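You operate a simulated robot arm through the tools that you are given. There is no shell and no other tool. Be economical: measure what you need, move in short steps, check, and stop when the job is done.

You run a simulated robot arm. Do the job below in one go: nothing can be reset, and whatever is moved stays where it is left.

JOB
Wind the small reel over on to the empty core from the peg stand.
Fine: the core goes on the orange spindle and stays there, the black arm swung over to it; green knob back at FREE; the core that ran empty goes on the peg stand.
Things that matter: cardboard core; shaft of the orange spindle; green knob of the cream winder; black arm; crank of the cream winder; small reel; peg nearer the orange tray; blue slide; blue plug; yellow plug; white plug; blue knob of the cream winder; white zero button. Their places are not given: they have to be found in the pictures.

Only the result counts: the job must be done as asked and must still hold three seconds after the hand-in. Knocking over, shifting, dropping, spilling or breaking anything else fails it.

ROBOT AND FRAMES
A 6-joint arm with a two-finger parallel gripper, fixed in place. Base frame: the origin is at the foot of the arm, x ahead of it, y to its left, z up. Lengths are in mm, angles in degrees, forces in N, time in s.
With the tool pointing down near the work surface it reaches from about 160 to 380 mm from the base axis. Its first joint turns from -66.0 to 66.0 degrees. Payload 2.7 kg.
The TCP is the grasp point between the finger pads, 23 mm short of the fingertips. In the tool frame z runs along the fingers and y along their closing line. Largest opening 94 mm; finger width 38, thickness 10; the body of the gripper, 54 by 96 mm, starts 39 mm behind the TCP.
Orientation is that of the tool frame in the base frame, as a unit quaternion [w, x, y, z]. With the fingers straight down and closing along the base's y, the tool's x points along the base's -x, its y along +y and its z along -z.

CONTROLS
- The arm moves only by the tool arm_command. Its argument "series" is a list of rows, each a list of 2 entries, a list of its own where there are three numbers: the shift along the tool's x, y, z in units of 100 mm (1.0 is 100 mm), then the turn, a rotation vector about the tool's x, y, z in units of 90 degrees (1.0 is 90 degrees). In form: [[[x, y, z], [ax, ay, az]], ...]. A call has 1 to 8 rows; each row is the pose to reach, as a shift and turn from the pose commanded when the call began, along the tool's axes at that moment. "grip" is the gripper command, from -1 (fully open) to 1 (shut), values between in proportion, set as the call begins (left out, the last holds). A call with a number of a shift or a turn outside -1 to 1 is refused whole. Rows are played at 5 a second. More than 50 mm and 8.6 degrees between two rows, or a gripper value outside its range, and nothing of the call is played. Where a pose cannot be reached the arm comes as near as it can. A force on the tool above 90 N (or 10 N above the force at the start of the call, whichever is more), or a blocked arm, ends the call early, and 0.2 s more pass. The fingers move at their own pace (about 45 mm/s each) and stop on an object; they squeeze with about 24 N. The grip force told is the motor's: it shows also when the fingers shut on nothing. Time passes only in rows, and 0.2 s behind the last, so rows that repeat a pose let the fingers close. It gives the time, the measured TCP pose, the force on the tool (base axes), the opening and the grip force at its end, in the units of the frame above (readings bear some noise).
- Cameras (640 x 400 px; columns grow to the right, rows downward): "scene" is fixed at [65.6, -422.7, 1412.9]; the picture's right is [0.84, -0.54, 0.00], its down [-0.31, -0.47, -0.83] and it looks along [0.45, 0.69, -0.56] (base axes); focal length 234 px, centre (320, 200). "wrist" rides on the gripper at [87, 16, -74] in the tool frame; the picture's right is [-0.18, 0.98, 0.00], its down [-0.58, -0.11, -0.81] and it looks along [-0.79, -0.15, 0.59] (tool axes); focal length 243 px, centre (320, 200).
- snapshot(camera): a new picture of that camera. It takes no simulated time.
- probe_pixels(camera, pixels): for up to 12 pixels [column, row] of the newest picture of that camera ("zoom" is the newest enlarged one), the place [x, y, z] in the base frame of the surface seen there, good to about 2 mm, but the place of the scene camera against the robot may be out by one fixed shift of up to 12 mm in any direction. It takes no simulated time.
- inspect(camera, box): a new picture of the part [left, top, right, bottom] of that camera's present view, enlarged. It takes no simulated time.
- job_done(): hands the job in; it is judged then, once.

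Go step by step. Measure first, check grasps and placings, and put right what went wrong. The budget is 80 turns and 38 pictures, counting those below and the enlarged ones. Unless the task says otherwise, let go and move clear before handing in, and close with one line.

The tools are called after "Request:" by a JSON object that holds its "fn" and its "kwargs". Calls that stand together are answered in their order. arm_command: Moves the arm, as the interface text tells. Its arguments: {"type":"object","properties":{"series":{"type":"array","items":{"type":"array"}},"grip":{"type":"number"}},"required":["series"]} The other tools are called the same way: snapshot (camera) takes a picture; probe_pixels (camera, pixels) gives the place of the surface under pixels of a picture; inspect (camera, box) takes an enlarged picture of a part of a camera's view; job_done () hands the job in.

At the start:

```text
time: 0.0
position: [290.7, 209.1, 1251.6]
tool_rot: [0.001, 0.0, 1.0, -0.001]
contact_force: [0.5, 0.9, 0.6]
grip_width: 94.3
gripper_force: 0.0
```

scene: 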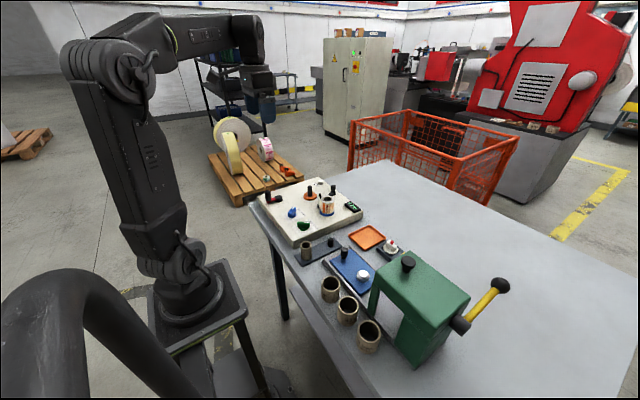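
wrist: 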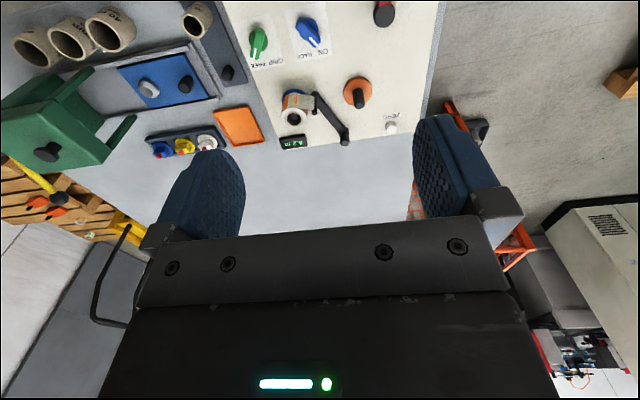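

The scene shows the cream winder around (310,210), the peg stand near (318,250) and a green press; I'll enlarge both views to read details.

Request:
{"fn": "inspect", "kwargs": {"camera": "scene", "box": [240, 165, 400, 265]}}

Request:
{"fn": "inspect", "kwargs": {"camera": "wrist", "box": [170, 0, 450, 175]}}

```text
4.00 times, centred on (320, 215) of scene
```

zoom: 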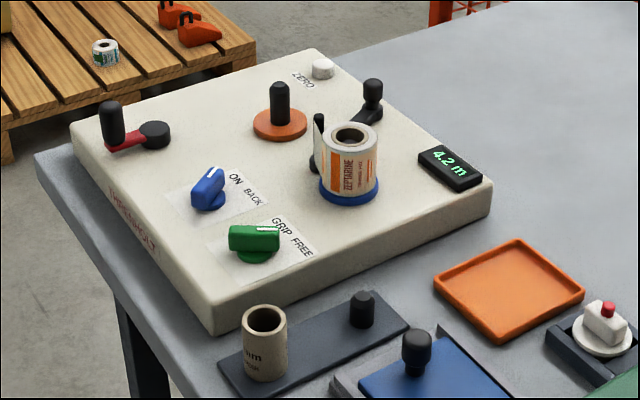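

```text
2.29 times, centred on (310, 88) of wrist
```

zoom: 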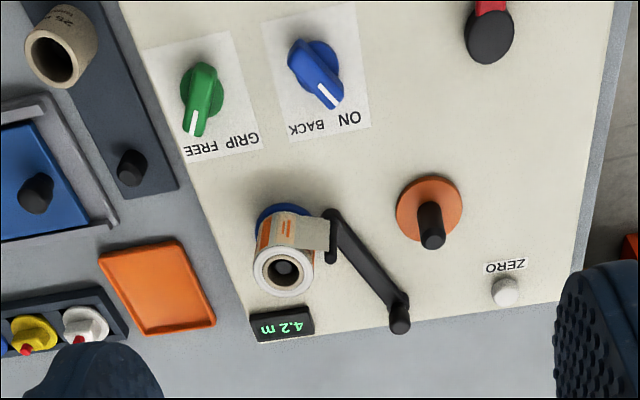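

The wrist zoom shows the reel on the blue spindle with the black arm against it, orange spindle empty, display 4.2 m. I'll probe the main points.

Request:
{"fn": "probe_pixels", "kwargs": {"camera": "zoom", "pixels": [[56, 60], [133, 165], [203, 90], [316, 70], [490, 35], [432, 241], [410, 200], [285, 272], [400, 322], [331, 255], [505, 295], [280, 325]]}}

Request:
{"fn": "probe_pixels", "kwargs": {"camera": "wrist", "pixels": [[196, 18], [228, 73], [258, 40], [309, 30], [384, 14], [359, 98], [150, 90], [186, 84], [206, 143], [240, 125], [392, 128], [290, 160]]}}

```text
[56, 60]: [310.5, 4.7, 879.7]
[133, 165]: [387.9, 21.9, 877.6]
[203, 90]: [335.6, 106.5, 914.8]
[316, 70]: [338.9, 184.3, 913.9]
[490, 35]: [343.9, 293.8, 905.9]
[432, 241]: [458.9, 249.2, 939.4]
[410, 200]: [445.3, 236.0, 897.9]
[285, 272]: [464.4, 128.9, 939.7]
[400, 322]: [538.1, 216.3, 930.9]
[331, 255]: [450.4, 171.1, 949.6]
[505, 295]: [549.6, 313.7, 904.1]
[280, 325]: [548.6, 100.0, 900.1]
```

```text
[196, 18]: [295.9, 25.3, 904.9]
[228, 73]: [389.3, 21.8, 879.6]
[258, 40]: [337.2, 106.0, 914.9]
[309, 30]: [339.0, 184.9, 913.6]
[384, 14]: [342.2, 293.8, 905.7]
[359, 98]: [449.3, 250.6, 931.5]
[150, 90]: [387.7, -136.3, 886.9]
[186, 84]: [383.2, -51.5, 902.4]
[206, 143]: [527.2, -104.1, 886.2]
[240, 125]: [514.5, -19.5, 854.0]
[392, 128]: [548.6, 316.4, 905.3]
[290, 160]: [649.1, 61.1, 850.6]
```

The readings put the table near z=850 rather than 222, so I'll check the arm's foot with the scene camera and compare the two cameras.

Request:
{"fn": "snapshot", "kwargs": {"camera": "scene"}}

Request:
{"fn": "probe_pixels", "kwargs": {"camera": "scene", "pixels": [[190, 318], [160, 300], [215, 280], [185, 290], [240, 312], [150, 350], [292, 212], [303, 226], [333, 191], [264, 42], [306, 244], [450, 220]]}}

```text
33 pictures are left
```

scene: 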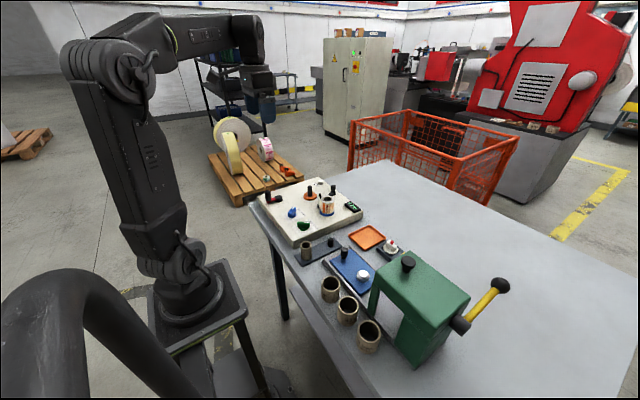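

```text
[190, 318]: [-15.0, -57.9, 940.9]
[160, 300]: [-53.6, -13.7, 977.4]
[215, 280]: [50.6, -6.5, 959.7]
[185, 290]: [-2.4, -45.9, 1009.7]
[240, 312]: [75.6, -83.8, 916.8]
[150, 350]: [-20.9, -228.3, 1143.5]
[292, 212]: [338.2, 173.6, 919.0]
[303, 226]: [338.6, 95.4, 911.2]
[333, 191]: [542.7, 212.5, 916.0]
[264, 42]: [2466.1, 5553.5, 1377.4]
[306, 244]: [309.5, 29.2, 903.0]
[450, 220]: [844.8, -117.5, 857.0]
```

Both cameras agree within ~11 mm, and the winder top is at about z=895 in the reported frame. I'll move toward the winder in short rows and check that motion matches the readings.

Request:
{"fn": "arm_command", "kwargs": {"series": [[[-0.2, -0.05, 0.25], [0, 0, 0]], [[-0.4, -0.1, 0.5], [0, 0, 0]], [[-0.6, -0.15, 0.75], [0, 0, 0]], [[-0.8, -0.2, 1.0], [0, 0, 0]]], "grip": -1}}

```text
time: 1.0
position: [371.9, 189.6, 1151.6]
tool_rot: [0.0, 0.0, 1.0, 0.0]
contact_force: [1.0, -0.6, 0.3]
grip_width: 94.2
gripper_force: 0.1
```

The move came out as expected. I'll go down another 90 mm and take a close look.

Request:
{"fn": "arm_command", "kwargs": {"series": [[[0, 0, 0.3], [0, 0, 0]], [[0, 0, 0.6], [0, 0, 0]], [[0, 0, 0.9], [0, 0, 0]]]}}

Request:
{"fn": "snapshot", "kwargs": {"camera": "wrist"}}

```text
time: 1.8
position: [369.7, 188.2, 1062.4]
tool_rot: [0.0, 0.0, 1.0, 0.0]
contact_force: [-0.1, 0.0, -0.4]
grip_width: 93.7
gripper_force: 0.1
```

```text
32 pictures are left
```

wrist: 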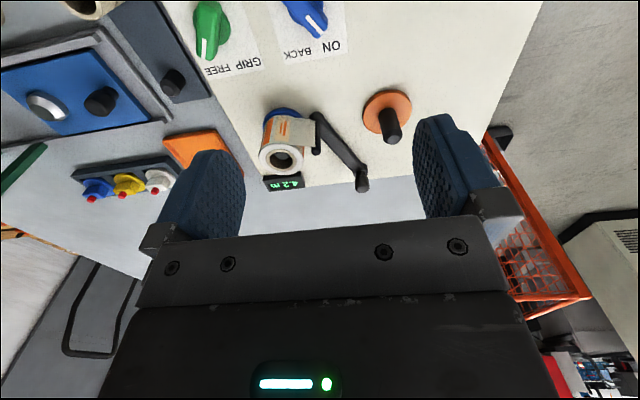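

The tape tail from the reel runs to the black arm's end at (310,128). I'll enlarge the knobs and the arm.

Request:
{"fn": "inspect", "kwargs": {"camera": "wrist", "box": [170, 0, 430, 200]}}

Request:
{"fn": "probe_pixels", "kwargs": {"camera": "wrist", "pixels": [[211, 10], [204, 50], [201, 70], [244, 64], [322, 22], [338, 46], [298, 56], [282, 157], [314, 150], [362, 185], [395, 134], [399, 104]]}}

```text
2.00 times, centred on (300, 100) of wrist
```

zoom: 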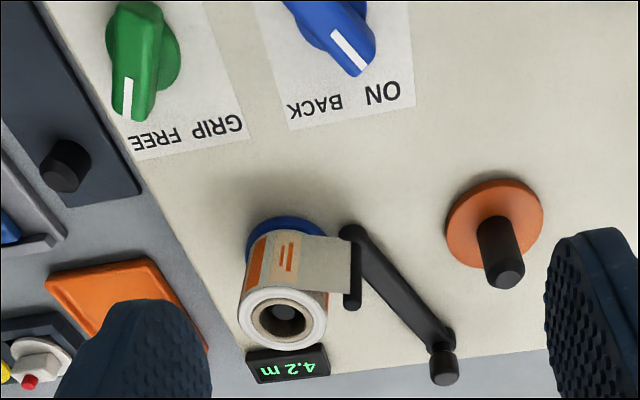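

```text
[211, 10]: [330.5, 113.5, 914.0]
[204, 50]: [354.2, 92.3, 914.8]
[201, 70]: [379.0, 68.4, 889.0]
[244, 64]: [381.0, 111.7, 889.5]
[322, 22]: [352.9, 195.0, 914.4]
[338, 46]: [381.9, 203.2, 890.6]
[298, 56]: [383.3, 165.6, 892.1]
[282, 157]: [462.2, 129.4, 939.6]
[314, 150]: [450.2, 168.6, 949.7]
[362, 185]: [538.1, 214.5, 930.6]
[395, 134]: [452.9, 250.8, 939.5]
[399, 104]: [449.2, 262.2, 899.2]
```

The arm runs from a tall post at (450,169) that carries the tape end to a knob at (538,215); I need to see which end is the pivot, so I'll move 70 mm closer.

Request:
{"fn": "arm_command", "kwargs": {"series": [[[-0.4, 0, 0.1], [0, 0, 0]], [[-0.8, 0, 0.25], [0, 0, 0]]]}}

Request:
{"fn": "inspect", "kwargs": {"camera": "wrist", "box": [220, 0, 430, 160]}}

Request:
{"fn": "inspect", "kwargs": {"camera": "scene", "box": [304, 170, 368, 220]}}

```text
time: 2.4
position: [451.3, 188.9, 1035.9]
tool_rot: [0.0, 0.0, 1.0, 0.0]
contact_force: [-0.5, -0.2, 0.2]
grip_width: 93.8
gripper_force: 0.1
```

```text
2.50 times, centred on (325, 80) of wrist
```

zoom: 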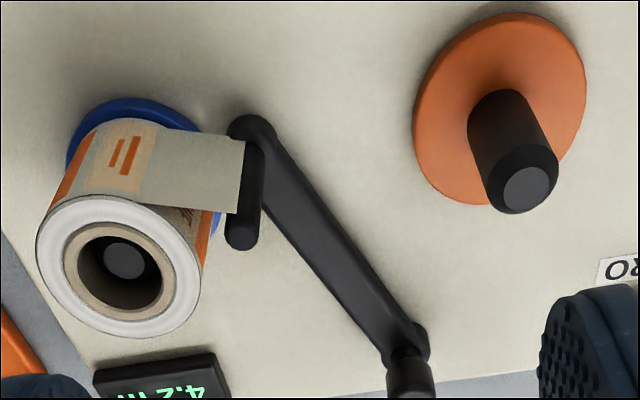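

```text
8.00 times, centred on (336, 195) of scene
```

zoom: 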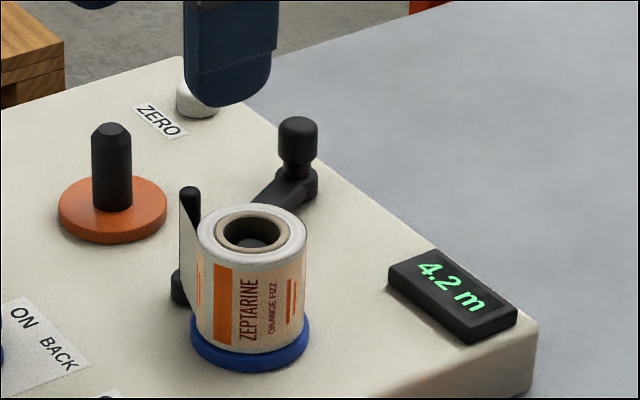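

The tape end hangs on the thin post at zoom (245,190); the pivot should be the knob end near (538,214), about 98 mm from both post and orange shaft. Next I'll go look at the core on the peg stand.

Request:
{"fn": "arm_command", "kwargs": {"series": [[[0.33, -0.29, 0], [0, 0, 0]], [[0.66, -0.58, 0], [0, 0, 0]], [[0.98, -0.88, 0], [0, 0, 0]]]}}

Request:
{"fn": "arm_command", "kwargs": {"series": [[[0.33, -0.29, 0], [0, 0, 0]], [[0.66, -0.58, 0], [0, 0, 0]], [[0.98, -0.88, 0], [0, 0, 0]]]}}

Request:
{"fn": "inspect", "kwargs": {"camera": "wrist", "box": [220, 0, 460, 180]}}

```text
time: 3.2
position: [351.4, 101.6, 1036.9]
tool_rot: [0.001, 0.0, 1.0, 0.0]
contact_force: [-0.6, 0.0, -0.1]
grip_width: 94.2
gripper_force: 0.2
```

```text
time: 4.0
position: [255.2, 14.9, 1038.0]
tool_rot: [0.0, 0.0, 1.0, 0.0]
contact_force: [0.2, 0.4, -0.9]
grip_width: 94.2
gripper_force: 0.0
```

```text
2.22 times, centred on (340, 90) of wrist
```

zoom: 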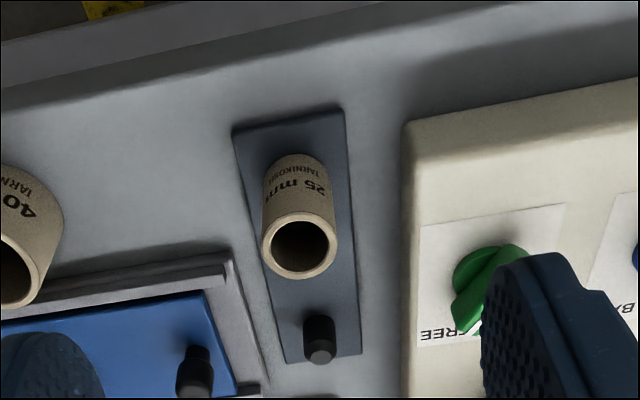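

The "25 mm" core stands at zoom (300,245) with a free peg at (320,340). I'll probe its rim and the peg.

Request:
{"fn": "probe_pixels", "kwargs": {"camera": "zoom", "pixels": [[266, 240], [335, 240], [300, 216], [300, 274], [318, 357], [320, 345], [285, 150], [340, 300], [248, 140], [470, 285], [515, 250], [480, 260]]}}

```text
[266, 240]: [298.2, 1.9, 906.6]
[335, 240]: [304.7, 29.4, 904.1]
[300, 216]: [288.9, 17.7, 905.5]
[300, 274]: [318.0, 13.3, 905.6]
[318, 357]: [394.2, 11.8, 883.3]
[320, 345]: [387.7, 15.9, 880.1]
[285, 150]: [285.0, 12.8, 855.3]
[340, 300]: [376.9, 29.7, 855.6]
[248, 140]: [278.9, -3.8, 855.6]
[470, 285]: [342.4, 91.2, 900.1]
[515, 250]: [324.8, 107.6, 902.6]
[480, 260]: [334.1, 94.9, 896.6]
```

Core centre is about (303.5, 15.5), top z 905, base z 855. I'll narrow the fingers to ~52 mm, align above it and descend.

Request:
{"fn": "arm_command", "kwargs": {"series": [[[-0.25, 0.005, 0.25], [0, 0, 0]], [[-0.483, 0.006, 0.5], [0, 0, 0]], [[-0.483, 0.006, 0.9], [0, 0, 0]]], "grip": -0.1}}

Request:
{"fn": "snapshot", "kwargs": {"camera": "wrist"}}

```text
time: 4.8
position: [303.2, 14.2, 946.9]
tool_rot: [0.0, 0.0, 1.0, 0.0]
contact_force: [0.7, 0.6, 0.3]
grip_width: 51.7
gripper_force: 0.0
```

```text
27 pictures are left
```

wrist: 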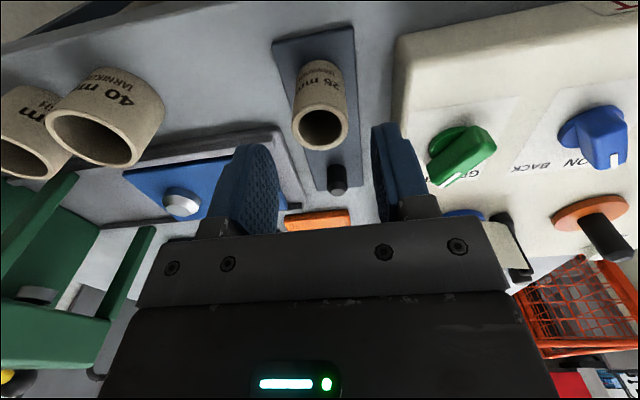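

The core at (320,115) lines up with the finger gap (280–372). Descending 58 mm and closing.

Request:
{"fn": "arm_command", "kwargs": {"series": [[[0, 0.01, 0.3], [0, 0, 0]], [[0, 0.01, 0.58], [0, 0, 0]]]}}

Request:
{"fn": "arm_command", "kwargs": {"series": [[[0, 0, 0], [0, 0, 0]], [[0, 0, 0], [0, 0, 0]], [[0, 0, 0], [0, 0, 0]]], "grip": 1}}

```text
time: 5.4
position: [303.6, 14.9, 890.9]
tool_rot: [0.001, 0.0, 1.0, 0.001]
contact_force: [1.2, -0.5, -0.3]
grip_width: 51.7
gripper_force: 0.1
```

```text
time: 6.2
position: [304.3, 14.7, 889.5]
tool_rot: [0.0, 0.0, 1.0, 0.0]
contact_force: [-0.6, 0.2, 0.4]
grip_width: 32.2
gripper_force: 23.9
```

The core is gripped at 32.2 mm. Lifting straight up.

Request:
{"fn": "arm_command", "kwargs": {"series": [[[0, 0, -0.3], [0, 0, 0]], [[0, 0, -0.65], [0, 0, 0]], [[0, 0, -1.0], [0, 0, 0]]]}}

Request:
{"fn": "arm_command", "kwargs": {"series": [[[-0.05, 0.4, -0.2], [0, 0, 0]], [[-0.15, 0.8, -0.2], [0, 0, 0]], [[-0.4, 1.0, -0.2], [0, 0, 0]], [[-0.8, 1.0, -0.2], [0, 0, 0]]]}}

Request:
{"fn": "arm_command", "kwargs": {"series": [[[0, 0.4, 0], [0, 0, 0]], [[0, 0.8, 0], [0, 0, 0]], [[0, 1.0, 0], [0, 0, 0]]]}}

Request:
{"fn": "snapshot", "kwargs": {"camera": "wrist"}}

```text
time: 7.0
position: [303.5, 15.9, 988.4]
tool_rot: [0.0, 0.0, 1.0, 0.001]
contact_force: [-1.2, 0.0, 0.8]
grip_width: 32.5
gripper_force: 23.8
```

```text
time: 8.0
position: [382.9, 118.3, 1010.6]
tool_rot: [0.0, 0.0, 1.0, 0.0]
contact_force: [0.5, -0.4, 0.2]
grip_width: 32.5
gripper_force: 24.0
```

```text
time: 8.8
position: [383.3, 217.1, 1008.3]
tool_rot: [0.0, 0.0, 1.0, -0.001]
contact_force: [0.0, -0.2, 0.1]
grip_width: 32.6
gripper_force: 24.0
```

```text
26 pictures are left
```

wrist: 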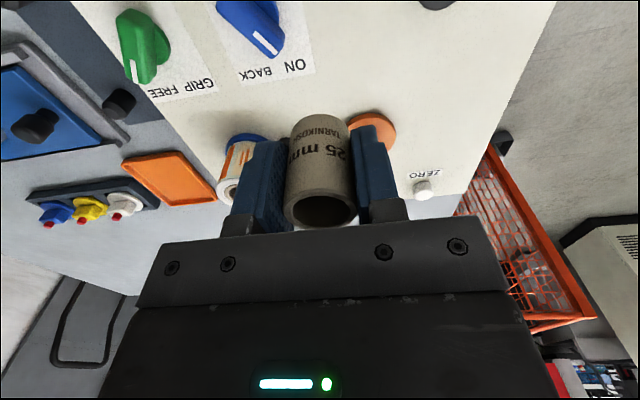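

The shaft is hidden by the core here; I'll rise and go over to about (451, 250, 1030), where the shaft should appear above the core in the picture.

Request:
{"fn": "arm_command", "kwargs": {"series": [[[-0.34, 0.16, -0.12], [0, 0, 0]], [[-0.68, 0.33, -0.25], [0, 0, 0]]]}}

Request:
{"fn": "inspect", "kwargs": {"camera": "wrist", "box": [240, 0, 400, 100]}}

```text
time: 9.4
position: [452.8, 248.3, 1035.1]
tool_rot: [0.0, 0.0, 1.0, 0.0]
contact_force: [0.1, 0.6, -0.9]
grip_width: 32.7
gripper_force: 23.9
```

```text
4.00 times, centred on (320, 50) of wrist
```

zoom: 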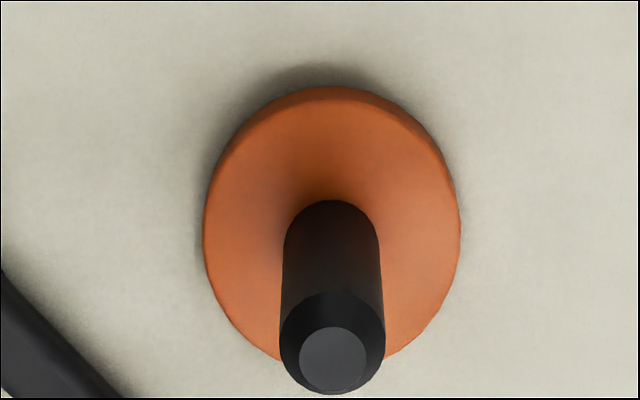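

Request:
{"fn": "probe_pixels", "kwargs": {"camera": "zoom", "pixels": [[332, 358], [332, 331], [332, 388], [303, 358], [361, 358], [210, 222], [455, 222], [330, 96], [332, 345], [40, 340]]}}

```text
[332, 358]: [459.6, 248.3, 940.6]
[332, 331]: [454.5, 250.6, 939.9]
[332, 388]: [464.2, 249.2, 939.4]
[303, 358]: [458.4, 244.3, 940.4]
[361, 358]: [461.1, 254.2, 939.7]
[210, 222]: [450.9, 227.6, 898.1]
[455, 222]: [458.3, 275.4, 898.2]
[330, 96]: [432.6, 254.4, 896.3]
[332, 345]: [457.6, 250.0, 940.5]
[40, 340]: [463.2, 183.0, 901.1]
```

The shaft top centre is about (459, 249.5) with the disc at z 898. I'll shift +6 in x, +1 in y and lower to just above the shaft, then check.

Request:
{"fn": "arm_command", "kwargs": {"series": [[[-0.06, 0.012, 0.2], [0, 0, 0]], [[-0.06, 0.012, 0.5], [0, 0, 0]], [[-0.06, 0.012, 0.5], [0, 0, 0]]]}}

Request:
{"fn": "inspect", "kwargs": {"camera": "wrist", "box": [220, 20, 420, 220]}}

```text
time: 10.2
position: [457.3, 249.5, 983.3]
tool_rot: [-0.001, 0.001, 1.0, 0.0]
contact_force: [0.4, 0.6, 0.0]
grip_width: 32.5
gripper_force: 23.9
```

```text
2.00 times, centred on (320, 120) of wrist
```

zoom: 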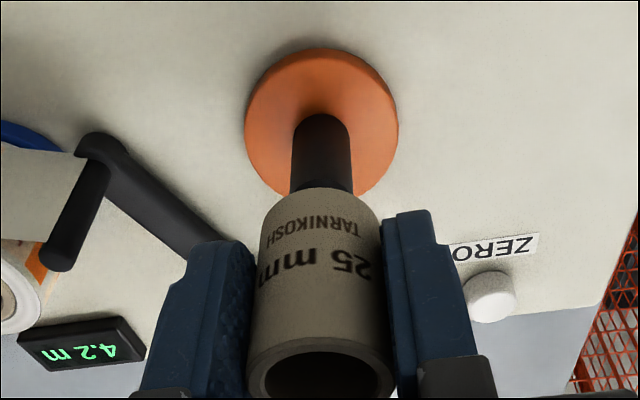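

Shaft and core are on one line (col ≈321). Lowering in small rows onto the shaft.

Request:
{"fn": "arm_command", "kwargs": {"series": [[[-0.01, 0, 0.1], [0, 0, 0]], [[-0.01, 0, 0.2], [0, 0, 0]], [[-0.01, 0, 0.3], [0, 0, 0]], [[-0.01, 0, 0.4], [0, 0, 0]], [[-0.01, 0, 0.48], [0, 0, 0]]]}}

```text
time: 11.4
position: [457.5, 251.1, 936.4]
tool_rot: [0.0, 0.0, 1.0, 0.0]
contact_force: [-0.4, 0.3, -1.4]
grip_width: 32.6
gripper_force: 23.6
```

No resistance; the core's foot is ~3 mm above the disc. Lowering the last bit and opening to ~50 mm.

Request:
{"fn": "arm_command", "kwargs": {"series": [[[0, 0, 0.02], [0, 0, 0]], [[0, 0, 0.03], [0, 0, 0]]]}}

Request:
{"fn": "arm_command", "kwargs": {"series": [[[0, 0, 0], [0, 0, 0]], [[0, 0, 0], [0, 0, 0]], [[0, 0, -0.3], [0, 0, 0]], [[0, 0, -0.7], [0, 0, 0]], [[0, 0, -1.0], [0, 0, 0]]], "grip": -0.1}}

Request:
{"fn": "snapshot", "kwargs": {"camera": "wrist"}}

```text
time: 12.0
position: [458.0, 249.6, 932.6]
tool_rot: [0.0, 0.001, 1.0, 0.001]
contact_force: [-0.2, -0.4, -0.2]
grip_width: 32.8
gripper_force: 23.4
```

```text
time: 13.2
position: [456.2, 251.6, 1032.7]
tool_rot: [-0.001, 0.0, 1.0, -0.001]
contact_force: [-0.1, -0.2, 0.2]
grip_width: 51.9
gripper_force: 0.0
```

```text
23 pictures are left
```

wrist: 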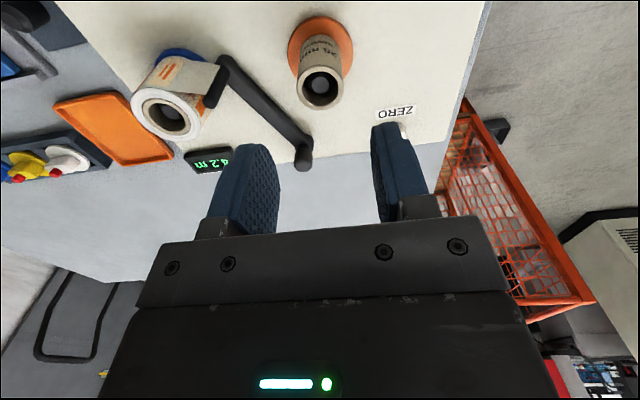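

The core sits on the orange spindle at (320,85). Next, the green knob: moving back over it for a close look.

Request:
{"fn": "arm_command", "kwargs": {"series": [[[0.28, -0.26, 0], [0, 0, 0]], [[0.56, -0.52, 0], [0, 0, 0]], [[0.84, -0.78, 0], [0, 0, 0]]]}}

Request:
{"fn": "arm_command", "kwargs": {"series": [[[0.28, -0.26, 0], [0, 0, 0]], [[0.56, -0.52, 0], [0, 0, 0]], [[0.84, -0.78, 0], [0, 0, 0]]]}}

Request:
{"fn": "inspect", "kwargs": {"camera": "wrist", "box": [240, 30, 400, 160]}}

```text
time: 14.0
position: [374.2, 172.6, 1035.2]
tool_rot: [-0.001, 0.0, 1.0, 0.0]
contact_force: [0.4, 0.2, -0.2]
grip_width: 51.9
gripper_force: 0.0
```

```text
time: 14.8
position: [289.2, 94.8, 1033.5]
tool_rot: [0.0, 0.0, 1.0, 0.001]
contact_force: [-0.2, 0.4, -0.6]
grip_width: 51.9
gripper_force: 0.0
```

```text
3.08 times, centred on (320, 95) of wrist
```

zoom: 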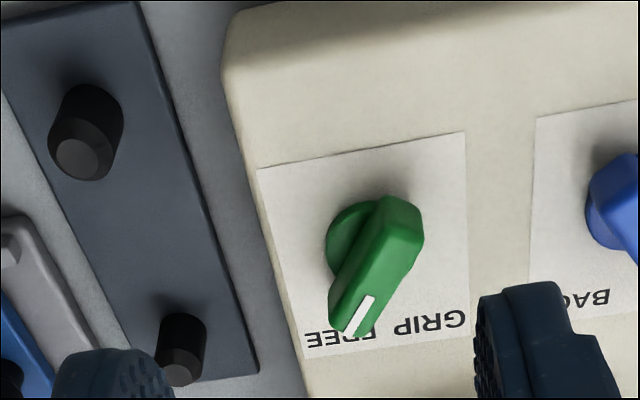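

The green bar runs from (395,210) to (345,325), pointing at FREE. I'll probe it, the labels and the base.

Request:
{"fn": "probe_pixels", "kwargs": {"camera": "zoom", "pixels": [[401, 212], [350, 325], [370, 300], [380, 250], [365, 270], [400, 260], [340, 230], [440, 320], [325, 340], [258, 170], [464, 133], [470, 330]]}}

```text
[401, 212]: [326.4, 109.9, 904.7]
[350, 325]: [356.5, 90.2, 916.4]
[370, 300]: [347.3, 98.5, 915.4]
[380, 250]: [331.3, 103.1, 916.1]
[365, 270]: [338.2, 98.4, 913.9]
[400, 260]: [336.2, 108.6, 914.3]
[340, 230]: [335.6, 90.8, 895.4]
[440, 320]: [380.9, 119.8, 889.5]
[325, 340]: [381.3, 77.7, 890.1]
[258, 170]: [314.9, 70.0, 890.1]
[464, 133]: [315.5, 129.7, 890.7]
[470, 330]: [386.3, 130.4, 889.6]
```

Knob centre ≈ (340.5, 100), bar at about −32°, GRIP at about +27°; top z 915. I'll rotate the tool to match, move over it and descend.

Request:
{"fn": "arm_command", "kwargs": {"series": [[[-0.13, 0.013, 0.15], [0, 0, 0.088]], [[-0.26, 0.026, 0.3], [0, 0, 0.176]], [[-0.39, 0.04, 0.5], [0, 0, 0.264]], [[-0.513, 0.053, 0.75], [0, 0, 0.35]]]}}

Request:
{"fn": "snapshot", "kwargs": {"camera": "wrist"}}

```text
time: 15.8
position: [342.4, 99.2, 959.2]
tool_rot: [0.0, 0.272, 0.962, 0.001]
contact_force: [0.8, 0.2, -0.2]
grip_width: 51.9
gripper_force: 0.0
```

```text
21 pictures are left
```

wrist: 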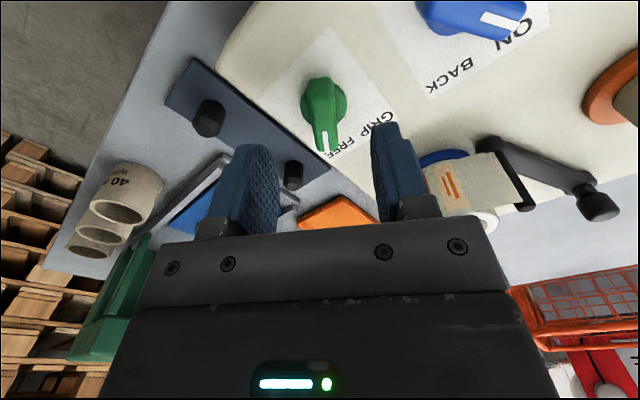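

The bar is now vertical in the picture at col ≈322, centred between the fingers. Descending 38 mm and closing.

Request:
{"fn": "arm_command", "kwargs": {"series": [[[0.01, 0.005, 0.2], [0, 0, 0]], [[0.01, 0.005, 0.37], [0, 0, 0]]]}}

Request:
{"fn": "arm_command", "kwargs": {"series": [[[0, 0, 0], [0, 0, 0]], [[0, 0, 0], [0, 0, 0]], [[0, 0, 0], [0, 0, 0]], [[0, 0, 0], [0, 0, 0]]], "grip": 1}}

```text
time: 16.4
position: [341.4, 100.3, 921.0]
tool_rot: [0.0, 0.272, 0.962, 0.001]
contact_force: [-0.1, 0.3, -0.3]
grip_width: 51.5
gripper_force: 0.1
```

```text
time: 17.4
position: [341.7, 102.8, 922.7]
tool_rot: [0.002, 0.27, 0.963, 0.001]
contact_force: [7.2, 17.2, -7.4]
grip_width: 15.1
gripper_force: 45.3
```

The bar is gripped at 15 mm with a 17 N side load, so the knob centre is ~2.5 mm further along the tool's y. I'll shift there and then turn 60° toward GRIP.

Request:
{"fn": "arm_command", "kwargs": {"series": [[[0, 0.025, 0], [0, 0, 0]], [[0, 0.025, 0], [0, 0, -0.09]], [[0, 0.025, 0], [0, 0, -0.18]], [[0, 0.025, 0], [0, 0, -0.27]], [[0, 0.025, 0], [0, 0, -0.36]], [[0, 0.025, 0], [0, 0, -0.45]]]}}

```text
time: 18.8
position: [342.3, 99.8, 921.4]
tool_rot: [-0.002, -0.08, 0.997, -0.001]
contact_force: [-2.2, -43.9, 34.2]
grip_width: 14.9
gripper_force: 44.4
```

At −9° the load is now −44 N in y, so I'll relax back 3 mm and 1 mm up, then continue the turn.

Request:
{"fn": "arm_command", "kwargs": {"series": [[[0, -0.03, -0.01], [0, 0, 0]], [[0, -0.03, -0.01], [0, 0, 0]]]}}

```text
time: 19.4
position: [342.9, 99.1, 921.0]
tool_rot: [-0.001, -0.079, 0.997, 0.0]
contact_force: [-5.2, -15.2, 6.7]
grip_width: 15.0
gripper_force: 45.2
```

Request:
{"fn": "arm_command", "kwargs": {"series": [[[0, -0.01, 0], [0, 0, -0.08]], [[0, -0.01, 0], [0, 0, -0.16]], [[0, -0.01, 0], [0, 0, -0.24]], [[0, -0.01, 0], [0, 0, -0.24]]]}}

Request:
{"fn": "snapshot", "kwargs": {"camera": "wrist"}}

```text
time: 20.4
position: [342.0, 97.9, 920.3]
tool_rot: [-0.001, -0.265, 0.964, 0.0]
contact_force: [1.7, 1.0, -24.5]
grip_width: 14.7
gripper_force: 45.1
```

```text
20 pictures are left
```

wrist: 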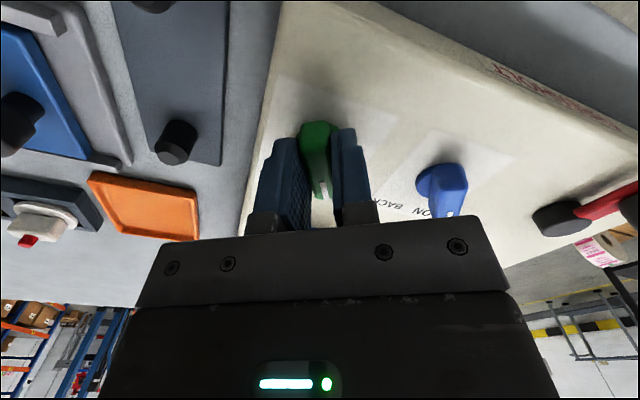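

The bar followed to about +31°. Releasing and rising to verify.

Request:
{"fn": "arm_command", "kwargs": {"series": [[[0, 0, 0], [0, 0, 0]], [[0, 0, 0], [0, 0, 0]], [[0, 0, -0.3], [0, 0, 0]], [[0, 0, -0.6], [0, 0, 0]]], "grip": -0.1}}

Request:
{"fn": "inspect", "kwargs": {"camera": "wrist", "box": [240, 0, 480, 180]}}

```text
time: 21.4
position: [341.8, 98.8, 981.5]
tool_rot: [0.001, -0.264, 0.965, 0.0]
contact_force: [-0.6, -0.7, -1.1]
grip_width: 51.7
gripper_force: 0.0
```

```text
2.22 times, centred on (360, 90) of wrist
```

zoom: 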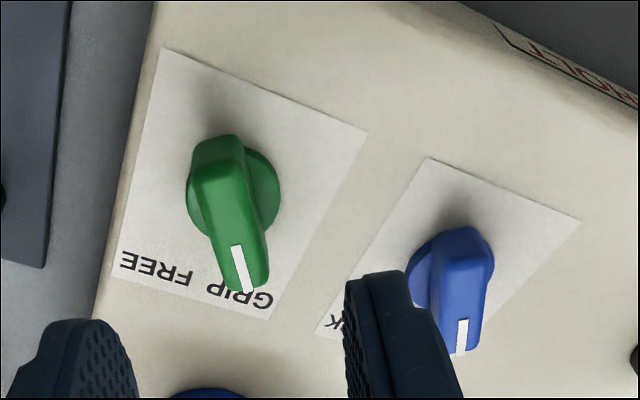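

Green now points at GRIP, blue at ON. Next I'll swing the black arm by pushing its link from the −y side with shut fingers; moving over there at safe height first.

Request:
{"fn": "arm_command", "kwargs": {"series": [[[-0.1, 0, -0.3], [0, 0, 0]], [[-0.5, -0.06, -0.3], [0, 0, 0.02]], [[-0.905, -0.128, -0.3], [0, 0, 0.04]]], "grip": 1}}

Request:
{"fn": "arm_command", "kwargs": {"series": [[[-0.45, -0.07, 0], [0, 0, 0]], [[-0.88, -0.1, 0], [0, 0, 0]]]}}

Request:
{"fn": "inspect", "kwargs": {"camera": "wrist", "box": [220, 0, 460, 180]}}

```text
time: 22.2
position: [430.4, 131.2, 1011.9]
tool_rot: [-0.001, -0.234, 0.972, 0.0]
contact_force: [-0.5, -0.2, 0.0]
grip_width: 0.0
gripper_force: 20.1
```

```text
time: 22.8
position: [512.8, 161.9, 1011.3]
tool_rot: [0.0, -0.233, 0.972, 0.0]
contact_force: [-0.3, 0.6, 0.4]
grip_width: 0.1
gripper_force: 24.0
```

```text
2.22 times, centred on (340, 90) of wrist
```

zoom: 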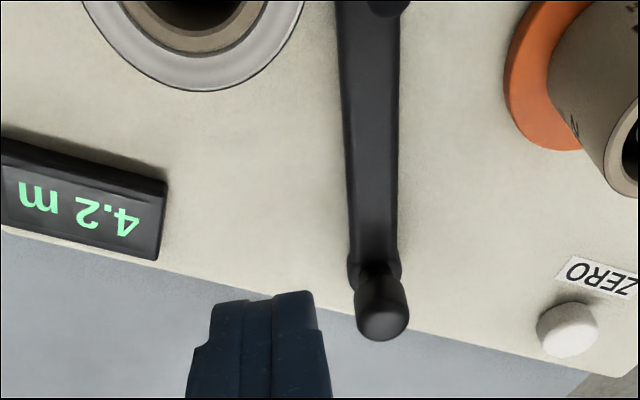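

The link is straight up in the picture at col ≈370, knob at (382,310). I'll probe its edges and ends.

Request:
{"fn": "probe_pixels", "kwargs": {"camera": "zoom", "pixels": [[350, 150], [393, 150], [372, 150], [372, 200], [372, 60], [382, 318], [376, 275], [360, 285], [330, 150], [160, 50], [265, 60], [370, 245]]}}

```text
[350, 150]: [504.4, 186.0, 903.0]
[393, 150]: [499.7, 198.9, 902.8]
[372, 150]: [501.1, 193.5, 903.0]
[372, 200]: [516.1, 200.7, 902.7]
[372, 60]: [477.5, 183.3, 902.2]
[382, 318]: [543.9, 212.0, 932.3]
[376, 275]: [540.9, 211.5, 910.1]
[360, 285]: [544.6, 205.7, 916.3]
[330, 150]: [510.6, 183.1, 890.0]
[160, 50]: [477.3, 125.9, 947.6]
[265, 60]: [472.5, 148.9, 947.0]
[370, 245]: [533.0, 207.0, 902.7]
```

Link top z 903, half-width 7, pivot ≈ (540, 212). Descending beside the link and then closing the gap to touch it.

Request:
{"fn": "arm_command", "kwargs": {"series": [[[0, 0, 0.3], [0, 0, 0]], [[0, 0, 0.6], [0, 0, 0]], [[0, 0, 0.91], [0, 0, 0]], [[0, 0.08, 0.91], [0, 0, 0]], [[0, 0.14, 0.91], [0, 0, 0]]]}}

```text
time: 24.0
position: [505.0, 175.1, 921.8]
tool_rot: [0.002, -0.234, 0.972, -0.001]
contact_force: [10.3, -12.0, -3.9]
grip_width: 0.2
gripper_force: 24.2
```

Touch is made (about 16 N). Now pushing along an arc about the pivot, first 16°.

Request:
{"fn": "arm_command", "kwargs": {"series": [[[0.01, 0.033, 0], [0, 0, 0.044]], [[0.018, 0.067, 0], [0, 0, 0.089]], [[0.024, 0.1, 0], [0, 0, 0.133]], [[0.027, 0.136, 0], [0, 0, 0.178]]]}}

Request:
{"fn": "inspect", "kwargs": {"camera": "wrist", "box": [240, 0, 480, 200]}}

```text
time: 25.0
position: [499.0, 173.0, 921.4]
tool_rot: [0.003, -0.09, 0.996, -0.008]
contact_force: [34.9, -64.5, -12.2]
grip_width: 0.0
gripper_force: 24.3
```

```text
2.00 times, centred on (360, 100) of wrist
```

zoom: 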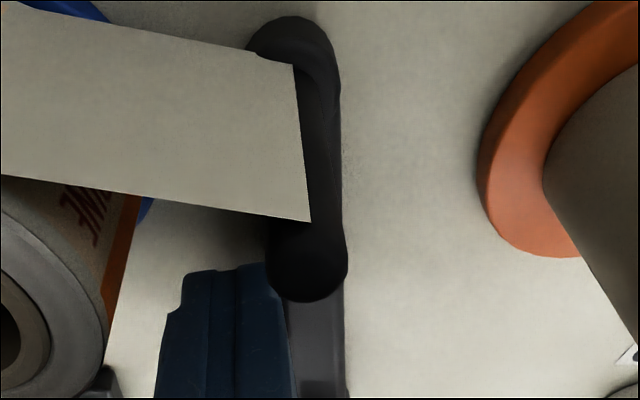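

Force rose to 65 N, yet the link still looks nearly upright in the rotated view. I'll probe post and link to see whether it moved.

Request:
{"fn": "probe_pixels", "kwargs": {"camera": "zoom", "pixels": [[305, 275], [330, 320], [320, 390], [295, 45], [325, 200], [300, 150], [100, 60], [345, 340]]}}

```text
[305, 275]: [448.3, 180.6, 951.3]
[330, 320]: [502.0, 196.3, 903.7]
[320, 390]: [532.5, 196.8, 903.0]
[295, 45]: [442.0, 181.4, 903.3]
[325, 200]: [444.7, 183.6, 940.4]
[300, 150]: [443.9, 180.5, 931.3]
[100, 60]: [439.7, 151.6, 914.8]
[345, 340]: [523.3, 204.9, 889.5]
```

The post moved ~12 mm to (446,181), so it does swing about the knob end but stiffly. I'll back off and push farther from the pivot for more leverage.

Request:
{"fn": "arm_command", "kwargs": {"series": [[[0, -0.21, 0], [0, 0, -0.03]], [[0.115, -0.15, 0], [0, 0, -0.067]], [[0.115, -0.14, 0], [0, 0, -0.067]]]}}

Request:
{"fn": "inspect", "kwargs": {"camera": "wrist", "box": [200, 0, 440, 200]}}

```text
time: 25.8
position: [489.2, 170.3, 923.4]
tool_rot: [0.004, -0.148, 0.989, -0.001]
contact_force: [24.8, -18.8, 5.7]
grip_width: 0.1
gripper_force: 23.8
```

```text
2.00 times, centred on (320, 100) of wrist
```

zoom: 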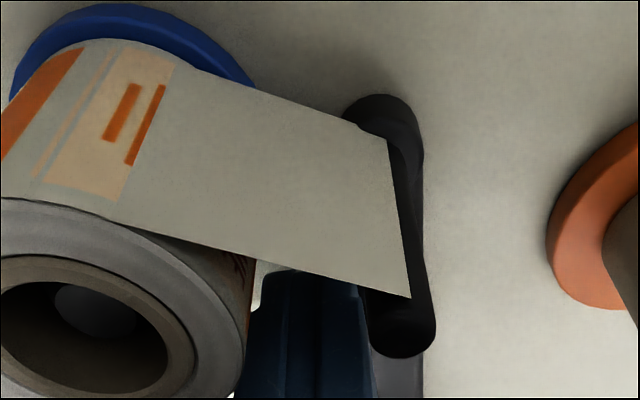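

There is still a 30 N contact load here; I'll probe the post and link to see if the arm sprang back.

Request:
{"fn": "probe_pixels", "kwargs": {"camera": "zoom", "pixels": [[405, 325], [405, 370], [385, 115], [418, 290], [340, 220], [310, 320], [225, 330], [360, 320]]}}

```text
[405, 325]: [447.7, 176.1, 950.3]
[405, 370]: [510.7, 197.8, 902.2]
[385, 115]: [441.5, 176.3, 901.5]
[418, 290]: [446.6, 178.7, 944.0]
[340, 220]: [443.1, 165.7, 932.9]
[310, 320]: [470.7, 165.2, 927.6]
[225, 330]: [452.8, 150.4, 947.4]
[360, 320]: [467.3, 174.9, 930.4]
```

The arm seems to resist like a damper or spring. I'll push 10 mm and hold for a while to see whether the force decays.

Request:
{"fn": "arm_command", "kwargs": {"series": [[[0, 0.05, 0], [0, 0, 0.02]], [[0, 0.1, 0], [0, 0, 0.04]], [[0, 0.1, 0], [0, 0, 0.04]], [[0, 0.1, 0], [0, 0, 0.04]], [[0, 0.1, 0], [0, 0, 0.04]], [[0, 0.1, 0], [0, 0, 0.04]]]}}

```text
time: 27.2
position: [487.8, 170.2, 921.6]
tool_rot: [0.001, -0.114, 0.993, -0.006]
contact_force: [20.4, -59.1, 14.6]
grip_width: 0.2
gripper_force: 23.4
```

59 N without motion suggests a detent-like hinge. I'll back off, rise, and instead grip the link itself with both fingers about 52 mm from the pivot so that the tool's turn also helps.

Request:
{"fn": "arm_command", "kwargs": {"series": [[[0, -0.1, 0], [0, 0, 0]], [[0, -0.1, -0.3], [0, 0, 0]], [[0, -0.1, -0.5], [0, 0, -0.045]], [[-0.05, 0, -0.5], [0, 0, -0.09]], [[-0.092, 0.087, -0.5], [0, 0, -0.135]]], "grip": 1}}

Request:
{"fn": "arm_command", "kwargs": {"series": [[[0, 0, 0], [0, 0, 0]], [[0, 0, 0], [0, 0, 0]]], "grip": 0.15}}

Request:
{"fn": "inspect", "kwargs": {"camera": "wrist", "box": [200, 0, 440, 200]}}

```text
time: 28.4
position: [489.5, 191.3, 972.2]
tool_rot: [0.0, -0.222, 0.975, 0.0]
contact_force: [-0.3, 0.6, -0.1]
grip_width: 0.2
gripper_force: 24.2
```

```text
time: 29.0
position: [489.9, 192.6, 971.2]
tool_rot: [0.0, -0.221, 0.975, -0.001]
contact_force: [0.5, 0.5, -0.2]
grip_width: 39.9
gripper_force: 0.1
```

```text
2.00 times, centred on (320, 100) of wrist
```

zoom: 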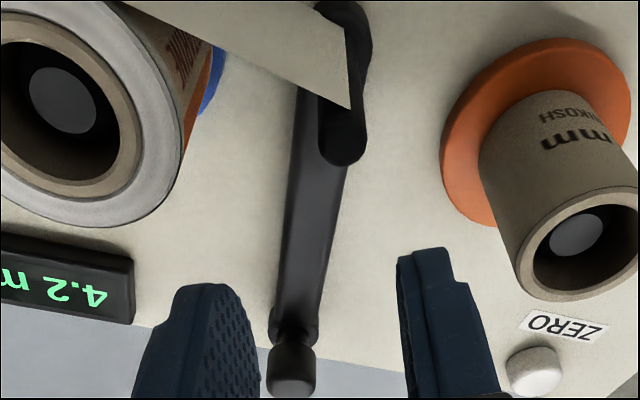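

Request:
{"fn": "probe_pixels", "kwargs": {"camera": "zoom", "pixels": [[340, 145], [290, 250], [326, 250], [308, 250], [300, 310], [290, 385], [320, 150], [345, 30], [560, 240]]}}

```text
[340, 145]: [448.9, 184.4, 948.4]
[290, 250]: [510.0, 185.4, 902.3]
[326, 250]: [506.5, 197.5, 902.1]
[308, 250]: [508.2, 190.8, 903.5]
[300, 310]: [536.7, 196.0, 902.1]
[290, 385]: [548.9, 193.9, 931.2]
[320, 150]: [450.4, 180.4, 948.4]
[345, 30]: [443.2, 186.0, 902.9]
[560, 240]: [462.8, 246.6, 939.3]
```

The knob end has also moved — to about (547,195) from (541,212) — so the pivot is mid-link near (497,191), where I was pushing. The knob is the handle: I'll go to its +y side with shut fingers and push it −y.

Request:
{"fn": "arm_command", "kwargs": {"series": [[[-0.17, 0.03, 0], [0, 0, 0.076]], [[-0.34, 0.06, 0], [0, 0, 0.152]], [[-0.517, 0.086, 0], [0, 0, 0.228]], [[-0.517, 0.086, 0.25], [0, 0, 0.228]], [[-0.517, 0.086, 0.5], [0, 0, 0.228]]], "grip": 1}}

```text
time: 30.2
position: [534.7, 221.8, 920.7]
tool_rot: [-0.001, -0.044, 0.999, -0.001]
contact_force: [0.2, 0.1, 0.3]
grip_width: 0.1
gripper_force: 24.0
```

Position reached without contact. Now pushing the knob side along an arc about (497,191), first 32°.

Request:
{"fn": "arm_command", "kwargs": {"series": [[[0.008, -0.09, 0], [0, 0, 0]], [[-0.015, -0.143, 0], [0, 0, 0.089]], [[-0.03, -0.201, 0], [0, 0, 0.178]], [[-0.037, -0.26, 0], [0, 0, 0.267]], [[-0.035, -0.318, 0], [0, 0, 0.355]]]}}

Request:
{"fn": "inspect", "kwargs": {"camera": "scene", "box": [290, 165, 370, 225]}}

```text
time: 31.4
position: [539.2, 193.2, 921.6]
tool_rot: [0.002, 0.232, 0.973, 0.002]
contact_force: [9.6, 13.6, -5.1]
grip_width: 0.0
gripper_force: 23.9
```

```text
6.67 times, centred on (330, 195) of scene
```

zoom: 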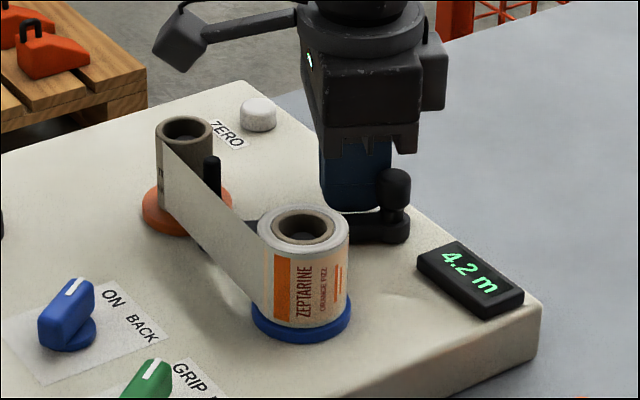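

The tape has jumped onto the core at (165,170) in the zoom; the post is almost at the core. I'll push a little further, gently, until it meets its stop.

Request:
{"fn": "arm_command", "kwargs": {"series": [[[0.03, -0.055, 0], [0, 0, 0.07]], [[0.05, -0.09, 0], [0, 0, 0.12]]]}}

```text
time: 31.9
position: [539.8, 195.1, 921.9]
tool_rot: [0.017, 0.294, 0.956, 0.016]
contact_force: [5.4, 14.3, -1.6]
grip_width: 0.0
gripper_force: 23.7
stopped in row 2: the force on the tool passed its limit (the readings are from after the stop); the commanded pose is now the measured one
```

It hit its stop. Backing off, rising clear, and turning toward the crank.

Request:
{"fn": "arm_command", "kwargs": {"series": [[[0, 0.2, 0], [0, 0, 0]], [[0, 0.2, -0.4], [0, 0, 0]], [[0, 0.2, -0.85], [0, 0, 0]], [[0.1, 0.2, -0.85], [0, 0, -0.09]], [[0.3, 0.1, -0.85], [0, 0, -0.18]], [[0.5, 0, -0.85], [0, 0, -0.27]], [[0.75, -0.1, -0.85], [0, 0, -0.378]]]}}

Request:
{"fn": "snapshot", "kwargs": {"camera": "wrist"}}

```text
refused: row 7 steps farther than a row can; nothing moved
```

```text
13 pictures are left
```

wrist: 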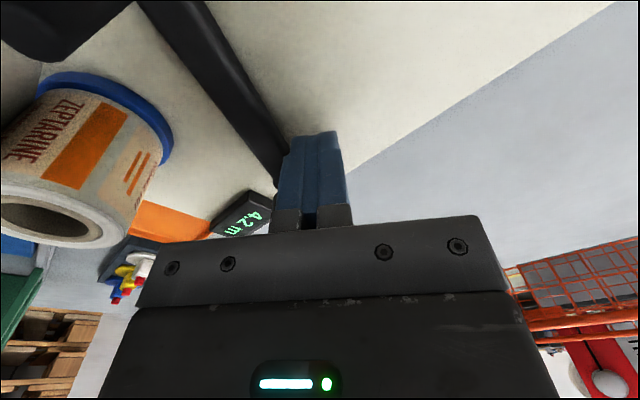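

Row 7 turned too far, so nothing moved. Resending with smaller turn steps.

Request:
{"fn": "arm_command", "kwargs": {"series": [[[0, 0.2, 0], [0, 0, 0]], [[0, 0.2, -0.4], [0, 0, 0]], [[0, 0.2, -0.85], [0, 0, 0]], [[0.1, 0.2, -0.85], [0, 0, -0.08]], [[0.3, 0.1, -0.85], [0, 0, -0.16]], [[0.5, 0, -0.85], [0, 0, -0.24]], [[0.7, -0.1, -0.85], [0, 0, -0.31]], [[0.9, -0.2, -0.85], [0, 0, -0.38]]]}}

```text
time: 33.7
position: [449.4, 227.1, 1004.9]
tool_rot: [0.02, 0.001, 1.0, 0.009]
contact_force: [-0.1, 0.2, 0.1]
grip_width: 0.2
gripper_force: 23.8
```

Clear of everything, with a ~2.3° residual tilt. I'll correct that while moving to look at the crank.

Request:
{"fn": "arm_command", "kwargs": {"series": [[[0.27, 0.1, 0], [0.0115, 0.0255, 0]], [[0.54, 0.21, 0], [0.0115, 0.0255, 0]], [[0.82, 0.32, 0], [0.0115, 0.0255, 0]]], "grip": -0.2}}

Request:
{"fn": "arm_command", "kwargs": {"series": [[[0.27, 0.1, 0], [0, 0, 0]], [[0.54, 0.21, 0], [0, 0, 0]], [[0.82, 0.32, 0], [0, 0, 0]]]}}

Request:
{"fn": "inspect", "kwargs": {"camera": "wrist", "box": [220, 0, 460, 180]}}

```text
time: 34.5
position: [368.8, 260.2, 1002.5]
tool_rot: [-0.001, 0.002, 1.0, 0.0]
contact_force: [0.2, 0.1, -0.7]
grip_width: 56.4
gripper_force: 0.1
```

```text
time: 35.3
position: [288.0, 291.2, 1003.3]
tool_rot: [-0.001, 0.001, 1.0, -0.001]
contact_force: [-0.4, 0.2, 0.2]
grip_width: 56.2
gripper_force: 0.2
```

```text
2.22 times, centred on (340, 90) of wrist
```

zoom: 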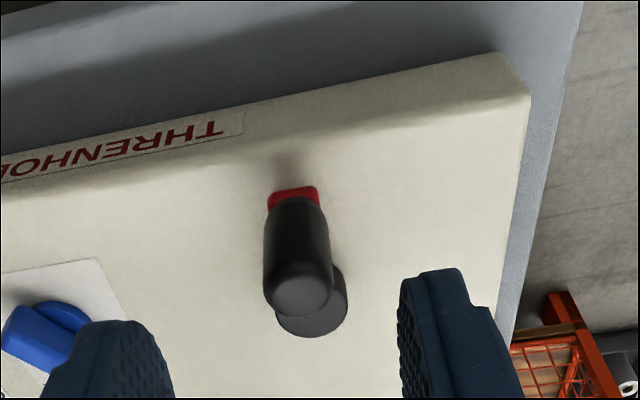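

Request:
{"fn": "probe_pixels", "kwargs": {"camera": "zoom", "pixels": [[299, 300], [299, 285], [272, 250], [328, 250], [299, 200], [318, 325], [340, 300], [330, 325], [292, 192], [285, 328], [345, 285]]}}

```text
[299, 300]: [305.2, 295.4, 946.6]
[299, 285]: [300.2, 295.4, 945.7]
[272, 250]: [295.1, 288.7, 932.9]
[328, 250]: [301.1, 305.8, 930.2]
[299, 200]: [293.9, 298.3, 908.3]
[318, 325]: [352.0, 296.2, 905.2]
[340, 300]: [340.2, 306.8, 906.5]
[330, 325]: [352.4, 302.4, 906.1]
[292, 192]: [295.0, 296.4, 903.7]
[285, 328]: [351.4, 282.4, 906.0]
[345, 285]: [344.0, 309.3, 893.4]
```

Handle top centre ≈ (302, 297), z 947; hub ≈ (343, 295), crank radius ≈ 41. Descending on the handle and gripping it.

Request:
{"fn": "arm_command", "kwargs": {"series": [[[-0.14, 0.055, 0.2], [0, 0, 0]], [[-0.14, 0.055, 0.45], [0, 0, 0]], [[-0.14, 0.055, 0.7], [0, 0, 0]]]}}

Request:
{"fn": "arm_command", "kwargs": {"series": [[[0, 0, 0], [0, 0, 0]], [[0, 0, 0], [0, 0, 0]], [[0, 0, 0], [0, 0, 0]]], "grip": 1}}

```text
time: 36.1
position: [300.2, 296.4, 933.1]
tool_rot: [-0.002, 0.002, 1.0, 0.0]
contact_force: [-0.2, -0.3, -0.8]
grip_width: 56.4
gripper_force: 0.1
```

```text
time: 36.9
position: [301.1, 297.1, 933.1]
tool_rot: [-0.002, 0.002, 1.0, -0.001]
contact_force: [1.0, 0.3, -2.2]
grip_width: 21.6
gripper_force: 42.1
```

Gripped at 21.6 mm, centred. Turning a clockwise quarter to test direction and centre.

Request:
{"fn": "arm_command", "kwargs": {"series": [[[-0.031, 0.157, 0], [0, 0, 0]], [[-0.12, 0.29, 0], [0, 0, 0]], [[-0.253, 0.379, 0], [0, 0, 0]], [[-0.41, 0.41, 0], [0, 0, 0]], [[-0.41, 0.41, 0], [0, 0, 0]]]}}

Request:
{"fn": "inspect", "kwargs": {"camera": "scene", "box": [250, 165, 378, 245]}}

```text
time: 38.1
position: [342.6, 335.4, 933.0]
tool_rot: [-0.002, 0.003, 1.0, -0.002]
contact_force: [-1.6, -25.7, 7.3]
grip_width: 21.6
gripper_force: 45.1
```

```text
5.00 times, centred on (314, 205) of scene
```

zoom: 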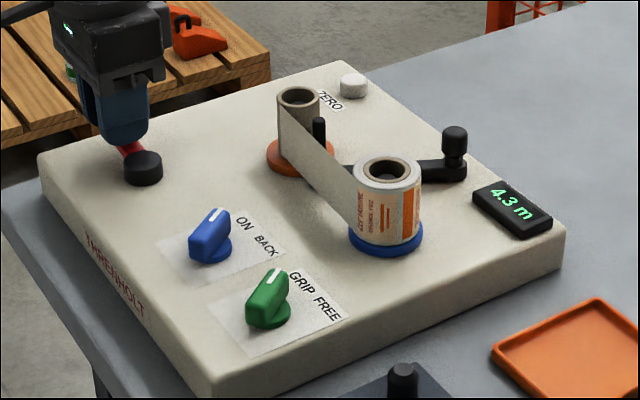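

The display went from 4.2 to 4.3 m and the handle follows. I'll run one full clockwise turn with a corrected centre (342.3, 295), R 40.5.

Request:
{"fn": "arm_command", "kwargs": {"series": [[[-0.289, -0.144, 0], [0, 0, 0]], [[-0.408, -0.43, 0], [0, 0, 0]], [[-0.289, -0.716, 0], [0, 0, 0]], [[-0.003, -0.835, 0], [0, 0, 0]], [[0.283, -0.716, 0], [0, 0, 0]], [[0.402, -0.43, 0], [0, 0, 0]], [[0.283, -0.144, 0], [0, 0, 0]], [[-0.003, -0.025, 0], [0, 0, 0]]]}}

Request:
{"fn": "arm_command", "kwargs": {"series": [[[-0.286, -0.119, 0], [0, 0, 0]], [[-0.405, -0.405, 0], [0, 0, 0]], [[-0.286, -0.691, 0], [0, 0, 0]], [[0, -0.81, 0], [0, 0, 0]], [[0.286, -0.691, 0], [0, 0, 0]], [[0.405, -0.405, 0], [0, 0, 0]], [[0.286, -0.119, 0], [0, 0, 0]], [[0, 0, 0], [0, 0, 0]]]}}

Request:
{"fn": "inspect", "kwargs": {"camera": "scene", "box": [250, 165, 378, 245]}}

```text
time: 39.9
position: [344.0, 335.8, 932.4]
tool_rot: [-0.001, 0.002, 1.0, 0.0]
contact_force: [0.3, 6.3, -11.9]
grip_width: 21.6
gripper_force: 44.9
```

```text
time: 41.7
position: [340.8, 334.4, 933.4]
tool_rot: [0.001, 0.001, 1.0, 0.0]
contact_force: [-0.4, 9.9, -8.7]
grip_width: 21.6
gripper_force: 44.9
```

```text
5.00 times, centred on (314, 205) of scene
```

zoom: 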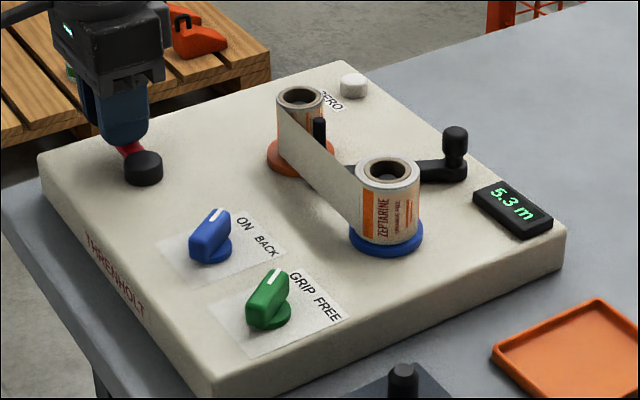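

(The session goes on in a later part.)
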